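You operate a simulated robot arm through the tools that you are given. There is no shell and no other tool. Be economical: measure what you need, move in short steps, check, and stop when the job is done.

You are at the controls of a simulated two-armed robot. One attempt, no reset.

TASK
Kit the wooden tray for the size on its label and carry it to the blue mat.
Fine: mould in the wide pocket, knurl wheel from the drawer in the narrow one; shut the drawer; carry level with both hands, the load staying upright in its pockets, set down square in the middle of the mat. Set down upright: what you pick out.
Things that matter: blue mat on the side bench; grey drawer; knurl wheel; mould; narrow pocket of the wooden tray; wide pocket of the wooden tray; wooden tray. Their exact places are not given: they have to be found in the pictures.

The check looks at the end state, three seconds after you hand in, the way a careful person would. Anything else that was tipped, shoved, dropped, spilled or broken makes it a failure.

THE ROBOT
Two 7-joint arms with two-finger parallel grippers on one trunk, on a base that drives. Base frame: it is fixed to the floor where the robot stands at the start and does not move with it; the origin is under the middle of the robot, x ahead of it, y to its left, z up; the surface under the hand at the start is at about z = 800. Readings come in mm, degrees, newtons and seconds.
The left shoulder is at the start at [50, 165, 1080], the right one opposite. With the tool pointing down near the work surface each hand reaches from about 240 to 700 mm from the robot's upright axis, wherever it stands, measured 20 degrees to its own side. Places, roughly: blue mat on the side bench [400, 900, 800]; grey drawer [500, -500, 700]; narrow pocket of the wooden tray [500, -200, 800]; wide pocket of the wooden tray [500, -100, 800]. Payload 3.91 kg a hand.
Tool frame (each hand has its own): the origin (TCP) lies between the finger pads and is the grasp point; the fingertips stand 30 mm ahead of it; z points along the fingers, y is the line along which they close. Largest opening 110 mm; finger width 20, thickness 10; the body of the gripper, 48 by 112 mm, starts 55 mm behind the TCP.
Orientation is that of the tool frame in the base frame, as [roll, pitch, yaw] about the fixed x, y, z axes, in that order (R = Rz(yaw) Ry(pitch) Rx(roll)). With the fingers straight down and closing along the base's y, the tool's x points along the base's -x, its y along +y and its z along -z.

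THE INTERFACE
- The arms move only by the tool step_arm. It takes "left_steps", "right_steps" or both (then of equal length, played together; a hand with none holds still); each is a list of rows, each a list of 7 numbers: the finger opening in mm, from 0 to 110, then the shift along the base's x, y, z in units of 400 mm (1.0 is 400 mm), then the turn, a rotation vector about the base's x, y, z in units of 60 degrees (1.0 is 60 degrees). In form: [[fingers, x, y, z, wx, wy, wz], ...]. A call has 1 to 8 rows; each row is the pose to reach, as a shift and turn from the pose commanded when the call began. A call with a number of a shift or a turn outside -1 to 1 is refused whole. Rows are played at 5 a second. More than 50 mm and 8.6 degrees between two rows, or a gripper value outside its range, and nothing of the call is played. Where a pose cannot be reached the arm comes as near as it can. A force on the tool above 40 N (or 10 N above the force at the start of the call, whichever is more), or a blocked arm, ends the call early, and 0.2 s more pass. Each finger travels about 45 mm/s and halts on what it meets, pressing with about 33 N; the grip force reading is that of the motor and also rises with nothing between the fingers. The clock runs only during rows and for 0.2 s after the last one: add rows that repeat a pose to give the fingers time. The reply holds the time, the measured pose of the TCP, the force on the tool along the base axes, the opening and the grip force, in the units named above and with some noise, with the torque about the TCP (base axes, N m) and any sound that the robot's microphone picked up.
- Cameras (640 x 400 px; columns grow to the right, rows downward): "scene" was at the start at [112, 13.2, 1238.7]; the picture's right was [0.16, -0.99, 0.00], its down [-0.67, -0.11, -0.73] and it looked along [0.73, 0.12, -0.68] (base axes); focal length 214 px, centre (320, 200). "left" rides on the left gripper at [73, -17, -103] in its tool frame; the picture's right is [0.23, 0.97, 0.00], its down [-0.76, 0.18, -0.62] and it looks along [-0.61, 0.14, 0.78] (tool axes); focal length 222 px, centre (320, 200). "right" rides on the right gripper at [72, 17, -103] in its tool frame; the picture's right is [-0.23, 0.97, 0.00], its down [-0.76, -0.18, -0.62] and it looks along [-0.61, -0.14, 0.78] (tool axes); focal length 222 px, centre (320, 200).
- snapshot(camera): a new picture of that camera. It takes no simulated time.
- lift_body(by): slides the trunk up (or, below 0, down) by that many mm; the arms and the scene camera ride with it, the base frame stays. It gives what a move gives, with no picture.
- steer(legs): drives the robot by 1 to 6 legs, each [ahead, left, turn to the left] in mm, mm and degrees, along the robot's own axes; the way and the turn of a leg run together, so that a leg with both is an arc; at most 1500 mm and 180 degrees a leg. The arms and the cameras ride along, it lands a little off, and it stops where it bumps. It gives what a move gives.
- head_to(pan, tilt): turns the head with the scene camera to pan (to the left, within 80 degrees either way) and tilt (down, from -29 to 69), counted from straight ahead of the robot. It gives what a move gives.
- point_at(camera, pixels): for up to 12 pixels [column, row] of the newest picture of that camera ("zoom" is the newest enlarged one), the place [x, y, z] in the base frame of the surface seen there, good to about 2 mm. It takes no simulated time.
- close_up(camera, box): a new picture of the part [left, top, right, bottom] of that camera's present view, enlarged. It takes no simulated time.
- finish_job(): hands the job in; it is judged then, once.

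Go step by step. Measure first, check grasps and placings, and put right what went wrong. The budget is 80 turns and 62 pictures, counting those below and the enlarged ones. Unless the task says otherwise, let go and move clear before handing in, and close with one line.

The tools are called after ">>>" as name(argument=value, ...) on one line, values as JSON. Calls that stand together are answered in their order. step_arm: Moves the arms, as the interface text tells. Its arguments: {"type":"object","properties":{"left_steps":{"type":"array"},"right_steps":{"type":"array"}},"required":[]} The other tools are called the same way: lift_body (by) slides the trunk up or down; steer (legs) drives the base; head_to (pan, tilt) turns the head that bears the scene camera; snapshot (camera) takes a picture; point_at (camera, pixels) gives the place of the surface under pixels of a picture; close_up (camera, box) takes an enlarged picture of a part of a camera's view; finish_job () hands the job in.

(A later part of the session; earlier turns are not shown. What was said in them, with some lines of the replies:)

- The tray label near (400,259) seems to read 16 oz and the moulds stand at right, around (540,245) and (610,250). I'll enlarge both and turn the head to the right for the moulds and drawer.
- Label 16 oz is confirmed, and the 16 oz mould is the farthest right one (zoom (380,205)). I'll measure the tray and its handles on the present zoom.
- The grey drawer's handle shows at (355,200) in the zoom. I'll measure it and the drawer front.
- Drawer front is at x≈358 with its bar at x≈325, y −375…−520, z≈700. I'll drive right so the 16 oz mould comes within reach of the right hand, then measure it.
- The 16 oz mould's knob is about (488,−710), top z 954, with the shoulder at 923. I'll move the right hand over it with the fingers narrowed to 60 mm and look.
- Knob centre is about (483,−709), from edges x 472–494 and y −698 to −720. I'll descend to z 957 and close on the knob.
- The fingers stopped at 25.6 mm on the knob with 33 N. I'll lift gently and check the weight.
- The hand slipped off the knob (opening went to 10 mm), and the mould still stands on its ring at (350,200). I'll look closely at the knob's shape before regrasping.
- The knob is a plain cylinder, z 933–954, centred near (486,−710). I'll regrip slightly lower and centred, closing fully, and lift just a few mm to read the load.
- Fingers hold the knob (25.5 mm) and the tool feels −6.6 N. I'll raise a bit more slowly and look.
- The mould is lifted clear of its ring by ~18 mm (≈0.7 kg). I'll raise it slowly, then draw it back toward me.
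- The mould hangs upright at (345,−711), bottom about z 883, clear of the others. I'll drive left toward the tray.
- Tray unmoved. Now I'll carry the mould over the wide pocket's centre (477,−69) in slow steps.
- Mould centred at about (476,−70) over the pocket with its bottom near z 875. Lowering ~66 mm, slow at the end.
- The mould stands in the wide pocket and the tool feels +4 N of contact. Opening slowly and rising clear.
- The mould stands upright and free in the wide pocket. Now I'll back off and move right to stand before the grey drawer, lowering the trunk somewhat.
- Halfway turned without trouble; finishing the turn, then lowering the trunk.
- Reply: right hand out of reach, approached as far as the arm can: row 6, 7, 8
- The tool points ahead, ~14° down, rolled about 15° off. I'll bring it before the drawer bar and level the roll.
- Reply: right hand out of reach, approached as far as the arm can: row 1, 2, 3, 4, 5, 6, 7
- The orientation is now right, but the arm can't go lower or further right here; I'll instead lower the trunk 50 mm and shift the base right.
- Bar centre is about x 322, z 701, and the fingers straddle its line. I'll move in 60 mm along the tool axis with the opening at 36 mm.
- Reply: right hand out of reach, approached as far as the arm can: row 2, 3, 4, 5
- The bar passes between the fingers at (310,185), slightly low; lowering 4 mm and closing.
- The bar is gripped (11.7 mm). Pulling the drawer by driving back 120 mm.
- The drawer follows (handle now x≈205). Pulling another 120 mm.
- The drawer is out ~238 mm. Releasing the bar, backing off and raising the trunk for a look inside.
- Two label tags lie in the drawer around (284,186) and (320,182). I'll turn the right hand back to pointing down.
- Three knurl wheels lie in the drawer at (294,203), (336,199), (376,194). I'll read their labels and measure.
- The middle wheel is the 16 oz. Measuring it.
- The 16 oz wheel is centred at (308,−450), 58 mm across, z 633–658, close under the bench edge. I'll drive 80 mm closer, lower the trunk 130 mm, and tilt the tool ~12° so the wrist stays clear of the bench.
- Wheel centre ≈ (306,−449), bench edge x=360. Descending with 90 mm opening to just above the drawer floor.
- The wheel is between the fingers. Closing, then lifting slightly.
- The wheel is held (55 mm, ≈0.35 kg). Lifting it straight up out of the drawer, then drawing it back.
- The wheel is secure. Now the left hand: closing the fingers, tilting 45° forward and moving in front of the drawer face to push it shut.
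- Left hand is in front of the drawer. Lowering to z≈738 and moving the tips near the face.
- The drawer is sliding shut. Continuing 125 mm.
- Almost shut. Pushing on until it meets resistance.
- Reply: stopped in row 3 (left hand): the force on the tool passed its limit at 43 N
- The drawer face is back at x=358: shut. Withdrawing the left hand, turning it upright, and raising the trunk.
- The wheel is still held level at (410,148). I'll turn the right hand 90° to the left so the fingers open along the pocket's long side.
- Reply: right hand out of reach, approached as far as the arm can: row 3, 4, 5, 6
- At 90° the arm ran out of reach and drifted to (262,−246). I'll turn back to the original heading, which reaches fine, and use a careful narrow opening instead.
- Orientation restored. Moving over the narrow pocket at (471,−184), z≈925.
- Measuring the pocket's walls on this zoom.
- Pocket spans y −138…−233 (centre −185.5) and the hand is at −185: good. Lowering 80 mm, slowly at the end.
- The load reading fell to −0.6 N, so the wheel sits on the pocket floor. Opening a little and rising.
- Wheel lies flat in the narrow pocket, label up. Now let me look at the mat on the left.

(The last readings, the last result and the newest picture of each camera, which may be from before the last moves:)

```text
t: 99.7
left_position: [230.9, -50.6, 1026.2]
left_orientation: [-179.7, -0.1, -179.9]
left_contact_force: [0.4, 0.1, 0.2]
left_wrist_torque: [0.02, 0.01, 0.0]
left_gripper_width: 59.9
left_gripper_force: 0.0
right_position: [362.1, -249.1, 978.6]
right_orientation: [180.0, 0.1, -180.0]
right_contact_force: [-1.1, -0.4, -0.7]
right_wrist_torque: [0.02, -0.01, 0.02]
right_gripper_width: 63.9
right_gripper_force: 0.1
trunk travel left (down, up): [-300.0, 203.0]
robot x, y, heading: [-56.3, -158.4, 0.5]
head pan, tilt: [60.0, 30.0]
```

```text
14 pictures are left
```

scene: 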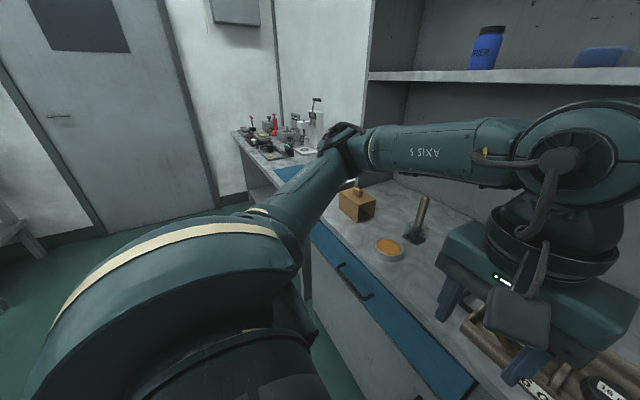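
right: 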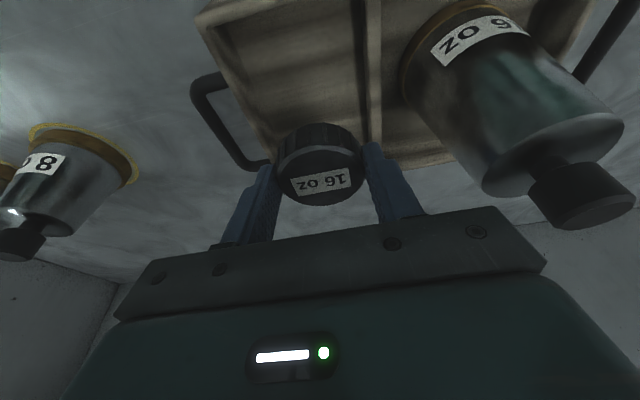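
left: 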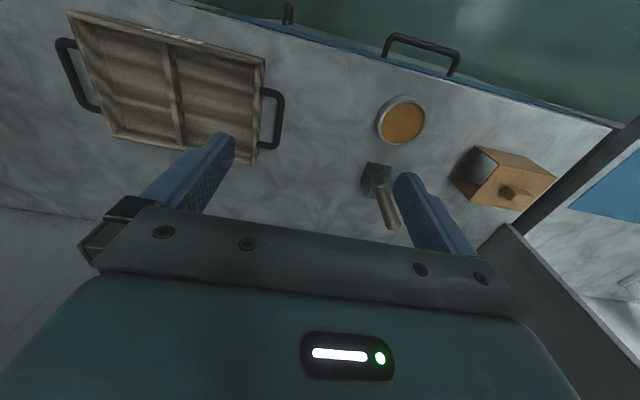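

The side bench lies beyond the main bench; by the first picture the mat is axis-aligned near (443,880). First I'll centre the base on the tray and bring both hands above its handles.

>>> steer(legs=[[0, 37, 0]])

>>> step_arm(left_steps=[[60, 0.05, 0.04, 0, 0, 0, 0], [50, 0.14, 0.08, 0, 0, 0, 0], [40, 0.23, 0.118, 0, 0, 0, 0], [36, 0.32, 0.118, 0, 0, 0, 0], [36, 0.41, 0.118, 0, 0, 0, 0], [36, 0.5, 0.118, 0, 0, 0, 0], [36, 0.58, 0.118, 0, 0, 0, 0], [36, 0.615, 0.118, -0.05, 0, 0, 0]], right_steps=[[60, 0, -0.05, 0, 0, 0, 0], [50, 0, -0.1, 0, 0, 0, 0], [40, 0, -0.155, 0, 0, 0, 0], [36, 0.05, -0.155, 0, 0, 0, 0], [36, 0.1, -0.155, 0, 0, 0, 0], [36, 0.17, -0.155, 0, 0, 0, 0], [36, 0.25, -0.155, 0, 0, 0, 0], [36, 0.288, -0.155, -0.03, 0, 0, 0]])

>>> snapshot(camera="right")

>>> snapshot(camera="left")

```text
t: 100.7
left_position: [230.8, -13.8, 1026.4]
left_orientation: [-179.7, -0.2, -179.8]
left_contact_force: [-0.2, -0.2, 0.0]
left_wrist_torque: [-0.01, 0.04, 0.01]
left_gripper_width: 59.8
left_gripper_force: 0.1
right_position: [362.1, -213.0, 979.3]
right_orientation: [-180.0, -0.1, 179.9]
right_contact_force: [0.4, -0.9, -0.2]
right_wrist_torque: [0.01, 0.0, -0.02]
right_gripper_width: 64.0
right_gripper_force: 0.0
trunk travel left (down, up): [-300.0, 203.0]
robot x, y, heading: [-56.9, -118.5, 0.3]
head pan, tilt: [60.0, 30.0]
```

```text
t: 102.5
left_position: [477.4, 32.4, 1006.1]
left_orientation: [-179.8, -0.3, -179.9]
left_contact_force: [-0.7, 0.6, -0.2]
left_wrist_torque: [0.01, 0.01, -0.01]
left_gripper_width: 36.1
left_gripper_force: 0.0
right_position: [475.9, -273.2, 968.7]
right_orientation: [179.9, 0.1, 179.9]
right_contact_force: [-0.6, 0.2, 0.0]
right_wrist_torque: [0.02, 0.0, 0.01]
right_gripper_width: 36.2
right_gripper_force: 0.2
trunk travel left (down, up): [-300.0, 203.0]
robot x, y, heading: [-50.6, -118.4, 0.2]
head pan, tilt: [60.0, 30.0]
```

```text
13 pictures are left
```

right: 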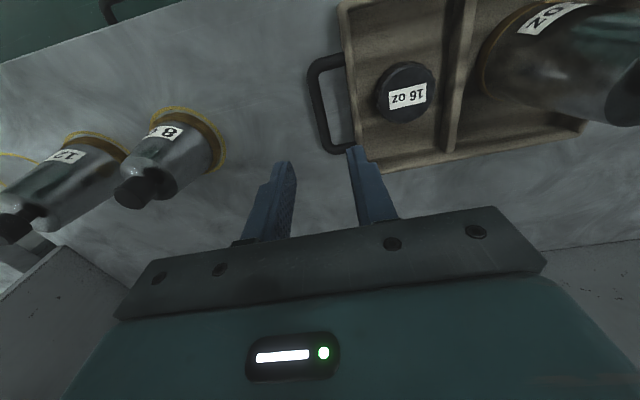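

```text
12 pictures are left
```

left: 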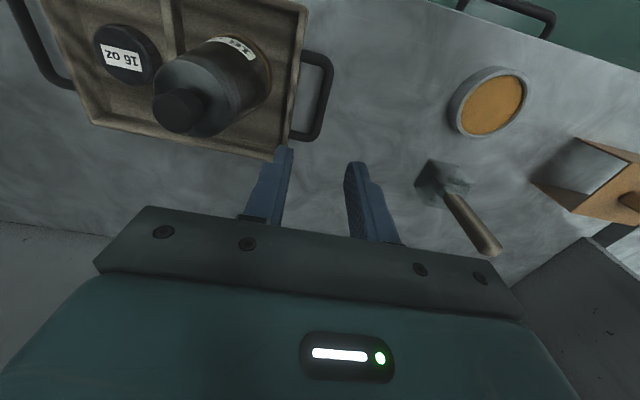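

>>> point_at(camera="right", pixels=[[313, 85], [319, 115], [322, 130], [315, 95], [345, 63], [338, 146], [350, 110]])

>>> point_at(camera="left", pixels=[[327, 75], [323, 95], [319, 115], [325, 85], [310, 56], [300, 135], [295, 90]])

```text
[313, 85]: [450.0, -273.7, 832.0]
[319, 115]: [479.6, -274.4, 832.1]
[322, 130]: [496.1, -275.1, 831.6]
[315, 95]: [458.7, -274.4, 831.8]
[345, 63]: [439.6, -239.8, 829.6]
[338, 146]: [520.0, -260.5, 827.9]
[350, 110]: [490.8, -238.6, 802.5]
```

```text
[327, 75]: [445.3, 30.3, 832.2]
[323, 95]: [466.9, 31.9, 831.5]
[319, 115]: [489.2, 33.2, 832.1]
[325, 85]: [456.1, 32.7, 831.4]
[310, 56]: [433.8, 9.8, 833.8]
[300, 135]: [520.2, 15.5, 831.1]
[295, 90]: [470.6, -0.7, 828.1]
```

Bars are at y≈33 and y≈−274.5, both right under the hands. Lowering both to z≈834.

>>> step_arm(left_steps=[[36, 0, 0.0015, -0.1, 0, 0, 0], [36, 0, 0.0015, -0.2, 0, 0, 0], [36, 0, 0.0015, -0.29, 0, 0, 0], [36, 0, 0.0015, -0.36, 0, 0, 0], [36, 0, 0.0015, -0.41, 0, 0, 0], [36, 0, 0.0015, -0.43, 0, 0, 0], [36, 0, 0.0015, -0.43, 0, 0, 0]], right_steps=[[36, 0, -0.003, -0.08, 0, 0, 0], [36, 0, -0.003, -0.16, 0, 0, 0], [36, 0, -0.003, -0.23, 0, 0, 0], [36, 0, -0.003, -0.28, 0, 0, 0], [36, 0, -0.003, -0.32, 0, 0, 0], [36, 0, -0.003, -0.337, 0, 0, 0], [36, 0, -0.003, -0.337, 0, 0, 0]])

>>> step_arm(left_steps=[[20, 0, 0, 0, 0, 0, 0], [5, 0, 0, 0, 0, 0, 0], [0, 0, 0, 0, 0, 0, 0], [0, 0, 0, 0, 0, 0, 0]], right_steps=[[20, 0, 0, 0, 0, 0, 0], [5, 0, 0, 0, 0, 0, 0], [0, 0, 0, 0, 0, 0, 0], [0, 0, 0, 0, 0, 0, 0]])

```text
t: 104.1
left_position: [478.2, 31.6, 839.9]
left_orientation: [-179.5, 0.2, -179.7]
left_contact_force: [-0.2, 3.0, 31.2]
left_wrist_torque: [-0.99, 0.07, -0.03]
left_gripper_width: 34.2
left_gripper_force: 0.1
right_position: [474.8, -277.2, 834.1]
right_orientation: [180.0, 0.1, 180.0]
right_contact_force: [-0.2, -0.1, 0.1]
right_wrist_torque: [0.03, 0.03, 0.04]
right_gripper_width: 36.1
right_gripper_force: 0.0
trunk travel left (down, up): [-300.0, 203.0]
robot x, y, heading: [-54.8, -119.1, 0.5]
head pan, tilt: [60.0, 30.0]
```

```text
t: 105.1
left_position: [476.4, 31.0, 833.6]
left_orientation: [-179.6, -0.5, -180.0]
left_contact_force: [-1.1, -15.6, -1.3]
left_wrist_torque: [0.07, 0.97, -0.62]
left_gripper_width: 11.9
left_gripper_force: 32.5
right_position: [476.4, -275.4, 832.2]
right_orientation: [179.8, 0.2, -179.8]
right_contact_force: [-2.5, 14.3, 4.3]
right_wrist_torque: [0.25, -0.35, 0.54]
right_gripper_width: 11.7
right_gripper_force: 32.9
trunk travel left (down, up): [-300.0, 203.0]
robot x, y, heading: [-51.8, -122.4, 0.4]
head pan, tilt: [60.0, 30.0]
```

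The left finger touched something going down (31 N), but now both hands hold bars at ~11.8 mm. Checking the tray.

>>> head_to(pan=0, tilt=46)

>>> close_up(camera="scene", box=[220, 100, 420, 230])

```text
t: 106.4
left_position: [478.1, 30.5, 835.3]
left_orientation: [-179.7, -0.4, -179.8]
left_contact_force: [-2.2, -21.1, -0.3]
left_wrist_torque: [-0.07, 0.36, -0.66]
left_gripper_width: 12.2
left_gripper_force: 33.0
right_position: [476.9, -276.0, 831.3]
right_orientation: [179.8, 0.0, -179.9]
right_contact_force: [0.5, 21.4, 2.6]
right_wrist_torque: [0.12, -0.13, 0.43]
right_gripper_width: 11.9
right_gripper_force: 32.9
trunk travel left (down, up): [-300.0, 203.0]
robot x, y, heading: [-54.1, -123.1, 0.1]
head pan, tilt: [0.0, 46.0]
```

```text
3.08 times, centred on (320, 165) of scene
```

zoom: 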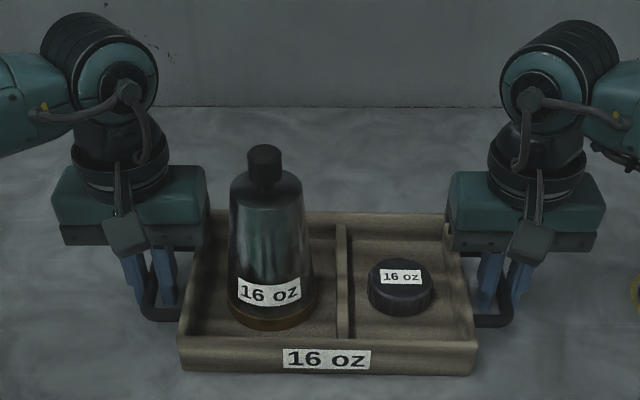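

Load sits well and both handles are held; the hands pull apart with ~20 N, so I'll ease them together 1.5 mm each while lifting 20 mm.

>>> step_arm(left_steps=[[0, 0, -0.004, 0, 0, 0, 0], [0, 0, -0.004, 0.01, 0, 0, 0], [0, 0, -0.004, 0.02, 0, 0, 0], [0, 0, -0.004, 0.03, 0, 0, 0], [0, 0, -0.004, 0.04, 0, 0, 0], [0, 0, -0.004, 0.05, 0, 0, 0], [0, 0, -0.004, 0.05, 0, 0, 0]], right_steps=[[0, 0, 0.004, 0, 0, 0, 0], [0, 0, 0.004, 0.01, 0, 0, 0], [0, 0, 0.004, 0.02, 0, 0, 0], [0, 0, 0.004, 0.03, 0, 0, 0], [0, 0, 0.004, 0.04, 0, 0, 0], [0, 0, 0.004, 0.05, 0, 0, 0], [0, 0, 0.004, 0.05, 0, 0, 0]])

>>> close_up(camera="scene", box=[220, 100, 420, 230])

```text
t: 108.0
left_position: [478.9, 31.9, 854.8]
left_orientation: [-179.7, -0.4, -179.8]
left_contact_force: [0.4, -13.1, -8.8]
left_wrist_torque: [-0.1, -0.21, -0.63]
left_gripper_width: 11.9
left_gripper_force: 32.8
right_position: [477.7, -273.9, 851.8]
right_orientation: [-179.9, 0.0, -179.9]
right_contact_force: [-0.3, 13.9, -8.0]
right_wrist_torque: [0.02, 0.19, 0.56]
right_gripper_width: 11.6
right_gripper_force: 33.3
trunk travel left (down, up): [-300.0, 203.0]
robot x, y, heading: [-53.7, -119.7, 0.5]
head pan, tilt: [0.0, 46.0]
```

```text
3.08 times, centred on (320, 165) of scene
```

zoom: 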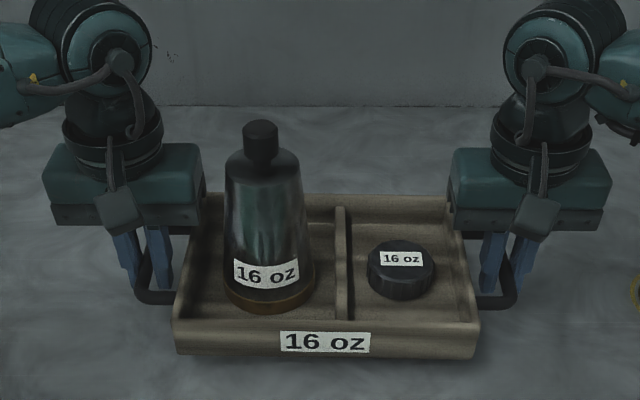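

The tray is up, level, load upright (≈17 N total). Raising 60 mm with the trunk, then backing off and driving left in front of the benches.

>>> lift_body(by=70)

>>> steer(legs=[[-230, 0, 0]])

>>> head_to(pan=35, tilt=35)

>>> snapshot(camera="scene")

```text
t: 109.0
left_position: [479.4, 32.2, 923.0]
left_orientation: [-179.7, -0.4, -179.8]
left_contact_force: [0.7, -13.3, -9.7]
left_wrist_torque: [-0.11, -0.27, -0.64]
left_gripper_width: 12.0
left_gripper_force: 33.0
right_position: [477.7, -275.6, 921.3]
right_orientation: [-180.0, -0.1, -180.0]
right_contact_force: [0.0, 12.6, -6.9]
right_wrist_torque: [0.07, 0.3, 0.59]
right_gripper_width: 11.6
right_gripper_force: 32.4
trunk travel left (down, up): [-370.0, 133.0]
robot x, y, heading: [-53.2, -122.4, 0.3]
head pan, tilt: [0.0, 46.0]
```

```text
t: 110.8
left_position: [253.6, 30.9, 924.8]
left_orientation: [-179.6, -0.3, -179.8]
left_contact_force: [0.2, -11.8, -8.9]
left_wrist_torque: [-0.05, 0.11, -0.68]
left_gripper_width: 11.9
left_gripper_force: 33.6
right_position: [253.1, -276.8, 922.5]
right_orientation: [179.8, 0.0, 180.0]
right_contact_force: [-0.4, 11.2, -7.0]
right_wrist_torque: [0.11, -0.09, 0.53]
right_gripper_width: 11.8
right_gripper_force: 32.7
trunk travel left (down, up): [-370.0, 133.0]
robot x, y, heading: [-277.7, -120.8, 0.7]
head pan, tilt: [0.0, 46.0]
```

```text
t: 111.8
left_position: [253.8, 31.0, 923.3]
left_orientation: [-179.8, -0.4, -179.7]
left_contact_force: [-0.8, -0.2, -8.6]
left_wrist_torque: [-0.01, 0.1, -0.72]
left_gripper_width: 11.6
left_gripper_force: 33.1
right_position: [253.4, -276.5, 922.9]
right_orientation: [179.8, -0.2, 180.0]
right_contact_force: [0.1, -0.2, -7.8]
right_wrist_torque: [0.01, -0.02, 0.59]
right_gripper_width: 11.7
right_gripper_force: 32.9
trunk travel left (down, up): [-370.0, 133.0]
robot x, y, heading: [-275.6, -123.0, 0.6]
head pan, tilt: [35.0, 35.0]
```

```text
9 pictures are left
```

scene: 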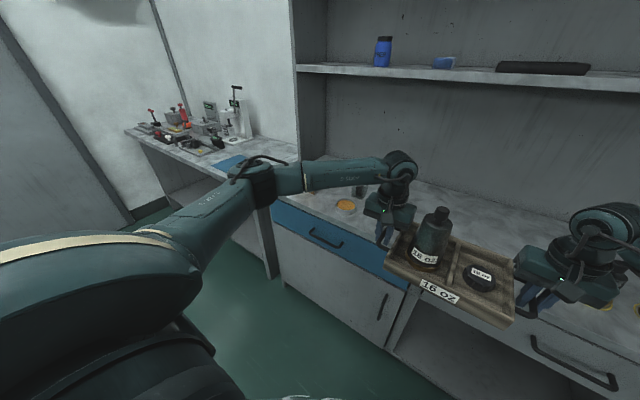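

Tray and load ride level; the way along the floor is free. Driving left 850 mm first, then measuring the mat.

>>> steer(legs=[[0, 430, 0], [0, 420, 0]])

>>> head_to(pan=15, tilt=38)

>>> snapshot(camera="scene")

```text
t: 119.9
left_position: [247.2, 882.0, 922.6]
left_orientation: [-179.7, -0.4, -179.7]
left_contact_force: [-0.7, -0.4, -9.4]
left_wrist_torque: [0.01, -0.01, -0.68]
left_gripper_width: 11.8
left_gripper_force: 32.7
right_position: [247.2, 576.5, 921.8]
right_orientation: [180.0, -0.2, -180.0]
right_contact_force: [1.0, 1.6, -8.0]
right_wrist_torque: [-0.01, -0.02, 0.53]
right_gripper_width: 11.6
right_gripper_force: 33.4
trunk travel left (down, up): [-370.0, 133.0]
robot x, y, heading: [-284.9, 729.5, 0.6]
head pan, tilt: [35.0, 35.0]
```

```text
t: 120.8
left_position: [247.0, 883.1, 924.0]
left_orientation: [-179.7, -0.5, -179.7]
left_contact_force: [-0.4, 0.2, -8.9]
left_wrist_torque: [0.02, 0.05, -0.72]
left_gripper_width: 12.0
left_gripper_force: 32.7
right_position: [247.3, 576.6, 920.8]
right_orientation: [180.0, -0.2, -179.9]
right_contact_force: [0.2, -0.8, -8.8]
right_wrist_torque: [-0.03, -0.01, 0.52]
right_gripper_width: 11.8
right_gripper_force: 33.0
trunk travel left (down, up): [-370.0, 133.0]
robot x, y, heading: [-287.7, 729.0, 0.7]
head pan, tilt: [15.0, 38.0]
```

```text
8 pictures are left
```

scene: 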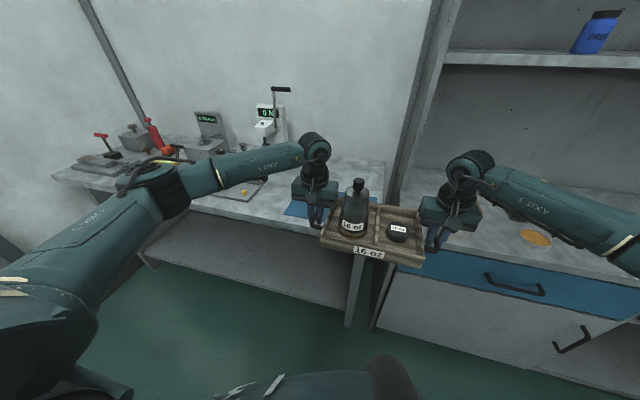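

>>> close_up(camera="scene", box=[220, 150, 420, 275])

>>> point_at(camera="zoom", pixels=[[206, 205], [234, 163], [330, 220], [300, 262], [60, 225], [385, 150], [100, 135], [150, 110], [220, 200], [420, 100]])

```text
3.20 times, centred on (320, 212) of scene
```

zoom: 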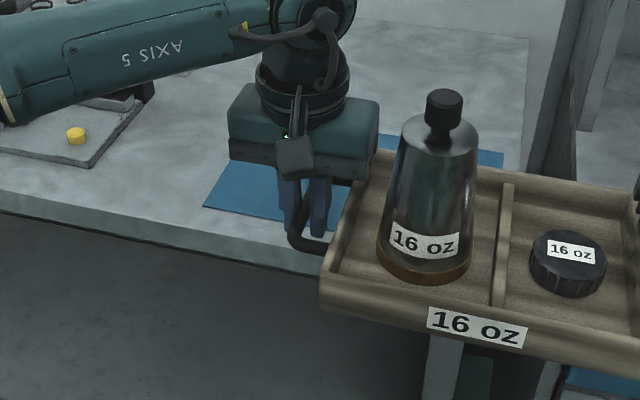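

```text
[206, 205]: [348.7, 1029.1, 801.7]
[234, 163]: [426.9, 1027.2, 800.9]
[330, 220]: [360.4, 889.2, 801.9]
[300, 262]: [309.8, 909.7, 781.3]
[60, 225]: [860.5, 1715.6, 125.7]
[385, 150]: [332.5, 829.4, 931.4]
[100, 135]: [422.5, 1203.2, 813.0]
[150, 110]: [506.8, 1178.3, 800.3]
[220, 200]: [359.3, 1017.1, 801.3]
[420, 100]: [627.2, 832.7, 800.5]
```

>>> point_at(camera="zoom", pixels=[[502, 154], [500, 164], [495, 160], [208, 207], [250, 213], [300, 218], [392, 140], [390, 150], [224, 175], [140, 110], [528, 150], [485, 152]])

```text
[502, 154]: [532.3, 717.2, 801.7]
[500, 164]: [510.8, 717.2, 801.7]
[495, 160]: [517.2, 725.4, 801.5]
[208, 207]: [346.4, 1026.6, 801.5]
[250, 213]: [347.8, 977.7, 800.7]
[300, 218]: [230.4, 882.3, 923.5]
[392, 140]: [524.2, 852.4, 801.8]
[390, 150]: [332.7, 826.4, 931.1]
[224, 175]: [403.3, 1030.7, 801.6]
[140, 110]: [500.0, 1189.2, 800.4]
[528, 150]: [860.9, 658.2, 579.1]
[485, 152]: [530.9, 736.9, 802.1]
```

Mat spans x≈345–535, y≈716–1030, so its centre is about (440,873), z 801. Tray centre is at (247,730); driving left 143 then ahead 193.

>>> steer(legs=[[0, 143, 0], [193, 0, 0]])

>>> head_to(pan=0, tilt=46)

>>> snapshot(camera="scene")

```text
t: 123.9
left_position: [447.6, 1030.8, 922.3]
left_orientation: [-179.8, -0.5, -179.9]
left_contact_force: [-0.5, 0.6, -9.4]
left_wrist_torque: [0.0, 0.0, -0.64]
left_gripper_width: 11.9
left_gripper_force: 32.8
right_position: [446.7, 724.5, 921.8]
right_orientation: [-180.0, -0.1, 179.9]
right_contact_force: [0.7, -0.3, -8.0]
right_wrist_torque: [-0.02, 0.03, 0.52]
right_gripper_width: 11.6
right_gripper_force: 33.1
trunk travel left (down, up): [-370.0, 133.0]
robot x, y, heading: [-84.2, 878.4, 0.7]
head pan, tilt: [15.0, 38.0]
```

```text
t: 124.7
left_position: [446.3, 1031.0, 922.7]
left_orientation: [-179.8, -0.4, -180.0]
left_contact_force: [-0.2, 1.0, -9.6]
left_wrist_torque: [0.02, 0.02, -0.72]
left_gripper_width: 12.1
left_gripper_force: 33.2
right_position: [446.3, 725.4, 922.7]
right_orientation: [-180.0, -0.1, 179.9]
right_contact_force: [0.8, -0.4, -7.3]
right_wrist_torque: [-0.02, 0.0, 0.57]
right_gripper_width: 11.3
right_gripper_force: 33.5
trunk travel left (down, up): [-370.0, 133.0]
robot x, y, heading: [-88.2, 875.1, 0.2]
head pan, tilt: [0.0, 46.0]
```

```text
6 pictures are left
```

scene: 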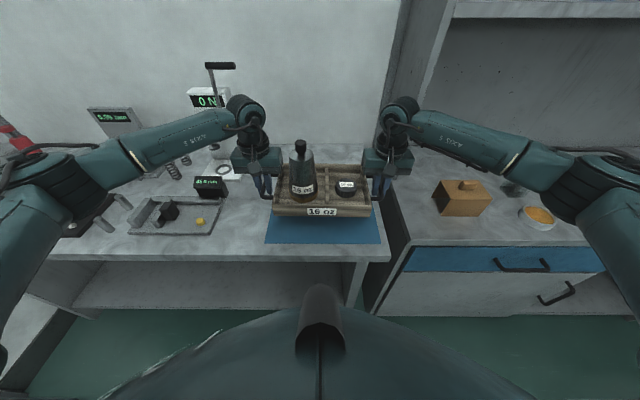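

>>> point_at(camera="scene", pixels=[[266, 242], [380, 242], [320, 243], [270, 222], [378, 222], [374, 205], [275, 204], [369, 204], [281, 172], [360, 168], [322, 203]])

```text
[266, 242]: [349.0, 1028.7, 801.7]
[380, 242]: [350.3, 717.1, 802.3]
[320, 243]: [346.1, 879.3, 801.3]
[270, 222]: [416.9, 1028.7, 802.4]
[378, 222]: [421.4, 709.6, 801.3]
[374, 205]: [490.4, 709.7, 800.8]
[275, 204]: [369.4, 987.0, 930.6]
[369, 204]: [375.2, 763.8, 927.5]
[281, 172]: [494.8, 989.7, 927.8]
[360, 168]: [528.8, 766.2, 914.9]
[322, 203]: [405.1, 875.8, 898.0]
```

Tray centre is (446,878) versus mat centre (440,872.5). Correcting −6,−5.7 mm and lowering 70 mm.

>>> step_arm(left_steps=[[0, -0.008, -0.007, 0, 0, 0, 0], [0, -0.015, -0.0142, -0.01, 0, 0, 0], [0, -0.015, -0.0142, -0.04, 0, 0, 0], [0, -0.015, -0.0142, -0.075, 0, 0, 0], [0, -0.015, -0.0142, -0.11, 0, 0, 0], [0, -0.015, -0.0142, -0.145, 0, 0, 0], [0, -0.015, -0.0142, -0.17, 0, 0, 0], [0, -0.015, -0.0142, -0.178, 0, 0, 0]], right_steps=[[0, -0.008, -0.007, 0, 0, 0, 0], [0, -0.015, -0.0142, -0.01, 0, 0, 0], [0, -0.015, -0.0142, -0.04, 0, 0, 0], [0, -0.015, -0.0142, -0.075, 0, 0, 0], [0, -0.015, -0.0142, -0.11, 0, 0, 0], [0, -0.015, -0.0142, -0.145, 0, 0, 0], [0, -0.015, -0.0142, -0.17, 0, 0, 0], [0, -0.015, -0.0142, -0.178, 0, 0, 0]])

>>> snapshot(camera="scene")

>>> point_at(camera="scene", pixels=[[320, 243], [270, 225], [378, 225], [275, 217], [369, 218], [322, 217], [322, 225], [284, 190], [362, 185]])

```text
t: 126.5
left_position: [440.4, 1023.5, 851.1]
left_orientation: [-179.8, -0.4, -180.0]
left_contact_force: [-1.3, 8.8, -8.9]
left_wrist_torque: [0.11, 0.13, -0.68]
left_gripper_width: 11.8
left_gripper_force: 33.0
right_position: [439.7, 717.7, 851.0]
right_orientation: [-179.9, -0.2, 179.8]
right_contact_force: [1.0, -8.5, -7.2]
right_wrist_torque: [-0.03, -0.11, 0.4]
right_gripper_width: 11.6
right_gripper_force: 33.0
trunk travel left (down, up): [-370.0, 133.0]
robot x, y, heading: [-86.8, 880.9, 0.5]
head pan, tilt: [0.0, 46.0]
```

```text
5 pictures are left
```

scene: 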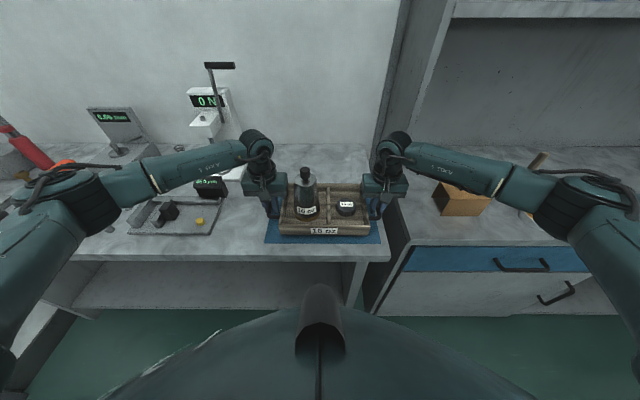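

```text
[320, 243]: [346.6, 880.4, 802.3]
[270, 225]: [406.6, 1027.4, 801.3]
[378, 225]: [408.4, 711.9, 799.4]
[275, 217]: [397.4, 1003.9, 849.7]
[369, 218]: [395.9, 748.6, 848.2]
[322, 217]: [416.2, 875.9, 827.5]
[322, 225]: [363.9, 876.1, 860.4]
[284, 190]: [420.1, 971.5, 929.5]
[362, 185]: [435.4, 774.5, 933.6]
```

Hands' midpoint is now (440,870.6). Lowering the last ~16 mm gently with a +1.5 mm y correction.

>>> step_arm(left_steps=[[0, 0, 0.003, -0.01, 0, 0, 0], [0, 0, 0.003, -0.02, 0, 0, 0], [0, 0, 0.003, -0.028, 0, 0, 0], [0, 0, 0.003, -0.034, 0, 0, 0], [0, 0, 0.003, -0.038, 0, 0, 0], [0, 0, 0.003, -0.041, 0, 0, 0], [0, 0, 0.003, -0.041, 0, 0, 0]], right_steps=[[0, 0, 0.003, -0.01, 0, 0, 0], [0, 0, 0.003, -0.02, 0, 0, 0], [0, 0, 0.003, -0.028, 0, 0, 0], [0, 0, 0.003, -0.034, 0, 0, 0], [0, 0, 0.003, -0.038, 0, 0, 0], [0, 0, 0.003, -0.041, 0, 0, 0], [0, 0, 0.003, -0.041, 0, 0, 0]])

```text
t: 128.1
left_position: [439.9, 1025.3, 835.4]
left_orientation: [-179.8, -0.4, 180.0]
left_contact_force: [-0.1, 9.9, -9.0]
left_wrist_torque: [0.05, -0.07, -0.64]
left_gripper_width: 12.1
left_gripper_force: 33.3
right_position: [440.0, 719.6, 833.9]
right_orientation: [-180.0, -0.1, 179.9]
right_contact_force: [0.3, -9.8, -7.4]
right_wrist_torque: [-0.05, 0.06, 0.56]
right_gripper_width: 11.7
right_gripper_force: 33.1
trunk travel left (down, up): [-370.0, 133.0]
robot x, y, heading: [-87.3, 879.5, 0.4]
head pan, tilt: [0.0, 46.0]
```

Still carrying the weight (−9/−7 N); lowering in 0.8 mm steps until contact shows.

>>> step_arm(left_steps=[[0, 0, 0, -0.002, 0, 0, 0], [0, 0, 0, -0.004, 0, 0, 0], [0, 0, 0, -0.006, 0, 0, 0], [0, 0, 0, -0.008, 0, 0, 0], [0, 0, 0, -0.008, 0, 0, 0]], right_steps=[[0, 0, 0, -0.002, 0, 0, 0], [0, 0, 0, -0.004, 0, 0, 0], [0, 0, 0, -0.006, 0, 0, 0], [0, 0, 0, -0.008, 0, 0, 0], [0, 0, 0, -0.008, 0, 0, 0]])

```text
t: 129.3
left_position: [439.4, 1026.2, 834.0]
left_orientation: [-179.7, -0.3, -180.0]
left_contact_force: [-0.4, 6.7, -6.7]
left_wrist_torque: [-0.01, -0.29, -0.63]
left_gripper_width: 11.9
left_gripper_force: 33.1
right_position: [439.6, 719.1, 832.8]
right_orientation: [179.9, 0.0, 179.8]
right_contact_force: [-1.8, -11.8, 11.2]
right_wrist_torque: [-0.16, 0.82, 0.65]
right_gripper_width: 11.6
right_gripper_force: 33.5
trunk travel left (down, up): [-370.0, 133.0]
robot x, y, heading: [-86.4, 879.5, 0.4]
head pan, tilt: [0.0, 46.0]
```

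The right side has touched down (+11 N); lowering only the left side a little.

>>> step_arm(left_steps=[[0, 0, 0, -0.002, 0, 0, 0], [0, 0, 0, -0.004, 0, 0, 0], [0, 0, 0, -0.005, 0, 0, 0], [0, 0, 0, -0.005, 0, 0, 0]], right_steps=[[0, 0, 0, 0.001, 0, 0, 0], [0, 0, 0, 0.001, 0, 0, 0], [0, 0, 0, 0.001, 0, 0, 0], [0, 0, 0, 0.001, 0, 0, 0]])

>>> close_up(camera="scene", box=[240, 150, 400, 250])

>>> point_at(camera="zoom", pixels=[[320, 371], [120, 330], [560, 330], [155, 290], [520, 290], [320, 310], [320, 340], [190, 160], [480, 150]])

```text
t: 130.3
left_position: [439.1, 1027.0, 830.9]
left_orientation: [-179.8, -0.2, -179.9]
left_contact_force: [-1.2, 9.6, 7.9]
left_wrist_torque: [0.09, 0.69, -0.69]
left_gripper_width: 11.8
left_gripper_force: 32.1
right_position: [439.7, 719.9, 832.4]
right_orientation: [179.9, 0.1, 179.9]
right_contact_force: [5.8, -10.6, 11.8]
right_wrist_torque: [-0.11, 0.48, 0.65]
right_gripper_width: 11.5
right_gripper_force: 33.1
trunk travel left (down, up): [-370.0, 133.0]
robot x, y, heading: [-85.9, 880.3, 0.3]
head pan, tilt: [0.0, 46.0]
```

```text
4.00 times, centred on (320, 200) of scene
```

zoom: 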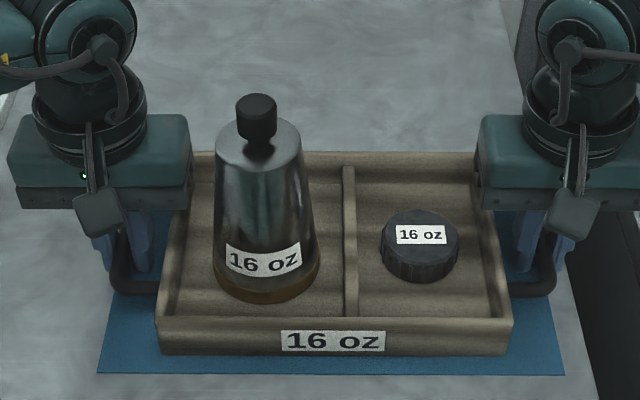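

```text
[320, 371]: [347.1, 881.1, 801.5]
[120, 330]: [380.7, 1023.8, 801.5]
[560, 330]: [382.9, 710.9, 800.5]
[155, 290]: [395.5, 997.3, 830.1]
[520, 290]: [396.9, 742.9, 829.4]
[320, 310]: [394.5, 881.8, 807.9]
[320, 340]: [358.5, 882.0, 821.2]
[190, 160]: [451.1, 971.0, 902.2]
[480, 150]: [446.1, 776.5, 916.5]
```

Tray is down, front at x 358.5, centred on the mat with load upright. Releasing both hands gently and rising straight up.

>>> step_arm(left_steps=[[18, 0, 0, 0, 0, 0, 0], [26, 0, 0, 0.003, 0, 0, 0], [28, 0, 0, 0.005, 0, 0, 0], [28, 0, 0, 0.02, 0, 0, 0], [28, 0, 0, 0.06, 0, 0, 0], [28, 0, 0, 0.14, 0, 0, 0], [28, 0, 0, 0.24, 0, 0, 0], [28, 0, 0, 0.34, 0, 0, 0]], right_steps=[[18, 0, 0, 0, 0, 0, 0], [26, 0, 0, 0.003, 0, 0, 0], [28, 0, 0, 0.005, 0, 0, 0], [28, 0, 0, 0.02, 0, 0, 0], [28, 0, 0, 0.06, 0, 0, 0], [28, 0, 0, 0.14, 0, 0, 0], [28, 0, 0, 0.24, 0, 0, 0], [28, 0, 0, 0.34, 0, 0, 0]])

>>> lift_body(by=60)

>>> steer(legs=[[-150, 0, 0]])

>>> snapshot(camera="scene")

```text
t: 132.1
left_position: [440.3, 1024.2, 969.3]
left_orientation: [-179.8, -0.4, -180.0]
left_contact_force: [1.2, 0.6, 0.6]
left_wrist_torque: [-0.01, 0.01, 0.0]
left_gripper_width: 28.0
left_gripper_force: 0.1
right_position: [437.6, 719.2, 970.8]
right_orientation: [-180.0, 0.0, 179.9]
right_contact_force: [1.2, 0.2, 0.3]
right_wrist_torque: [-0.02, -0.01, 0.02]
right_gripper_width: 28.1
right_gripper_force: 0.1
trunk travel left (down, up): [-370.0, 133.0]
robot x, y, heading: [-87.6, 875.9, 0.3]
head pan, tilt: [0.0, 46.0]
```

```text
t: 133.1
left_position: [440.8, 1023.2, 1029.9]
left_orientation: [-179.8, -0.3, 180.0]
left_contact_force: [-0.1, -0.4, 0.3]
left_wrist_torque: [0.01, -0.02, 0.0]
left_gripper_width: 28.3
left_gripper_force: 0.1
right_position: [438.3, 717.4, 1028.5]
right_orientation: [-179.9, 0.0, 179.9]
right_contact_force: [-0.1, -0.2, -0.3]
right_wrist_torque: [0.03, 0.01, -0.03]
right_gripper_width: 27.9
right_gripper_force: 0.0
trunk travel left (down, up): [-430.0, 73.0]
robot x, y, heading: [-85.6, 876.9, 0.2]
head pan, tilt: [0.0, 46.0]
```

```text
t: 134.4
left_position: [297.6, 1022.1, 1029.9]
left_orientation: [-179.6, -0.3, 179.8]
left_contact_force: [0.3, 0.2, 0.3]
left_wrist_torque: [0.01, 0.02, 0.01]
left_gripper_width: 28.3
left_gripper_force: 0.1
right_position: [292.5, 716.1, 1030.4]
right_orientation: [180.0, 0.0, 179.7]
right_contact_force: [0.1, 0.6, 0.8]
right_wrist_torque: [0.01, -0.02, 0.0]
right_gripper_width: 28.2
right_gripper_force: 0.0
trunk travel left (down, up): [-430.0, 73.0]
robot x, y, heading: [-224.9, 881.0, 0.3]
head pan, tilt: [0.0, 46.0]
```

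```text
3 pictures are left
```

scene: 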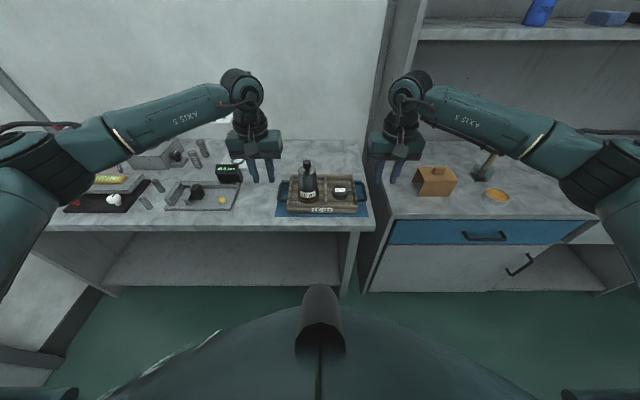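

Hands are clear and everything stands. One close look with measurement of centring.

>>> close_up(camera="scene", box=[260, 145, 388, 225])

>>> point_at(camera="zoom", pixels=[[83, 350], [535, 350], [130, 310], [480, 310], [150, 180], [475, 180], [310, 348], [310, 358], [522, 235], [92, 255], [515, 185], [105, 170]])

```text
5.00 times, centred on (324, 185) of scene
```

zoom: 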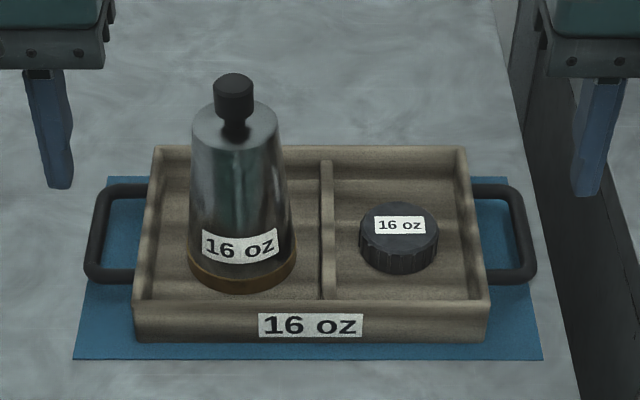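

```text
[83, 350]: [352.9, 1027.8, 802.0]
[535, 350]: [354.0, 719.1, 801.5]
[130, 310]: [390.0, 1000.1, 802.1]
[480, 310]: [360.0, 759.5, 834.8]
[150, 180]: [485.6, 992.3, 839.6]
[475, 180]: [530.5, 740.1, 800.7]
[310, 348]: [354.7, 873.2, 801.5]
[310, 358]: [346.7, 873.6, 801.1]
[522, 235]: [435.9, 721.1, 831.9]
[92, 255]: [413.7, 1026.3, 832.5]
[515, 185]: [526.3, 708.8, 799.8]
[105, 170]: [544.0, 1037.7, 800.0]
```

The tray sits square on the mat with about 14 mm of margin front and back and even sides. Mould and wheel are upright in their pockets, the drawer is shut and both hands are clear, so I'm handing in.

>>> finish_job()

```text
The job is handed in.
```

The job is handed in: the 16 oz mould is in the wide pocket and the 16 oz knurl wheel in the narrow one. The drawer is shut, and the tray stands square in the middle of the blue mat.
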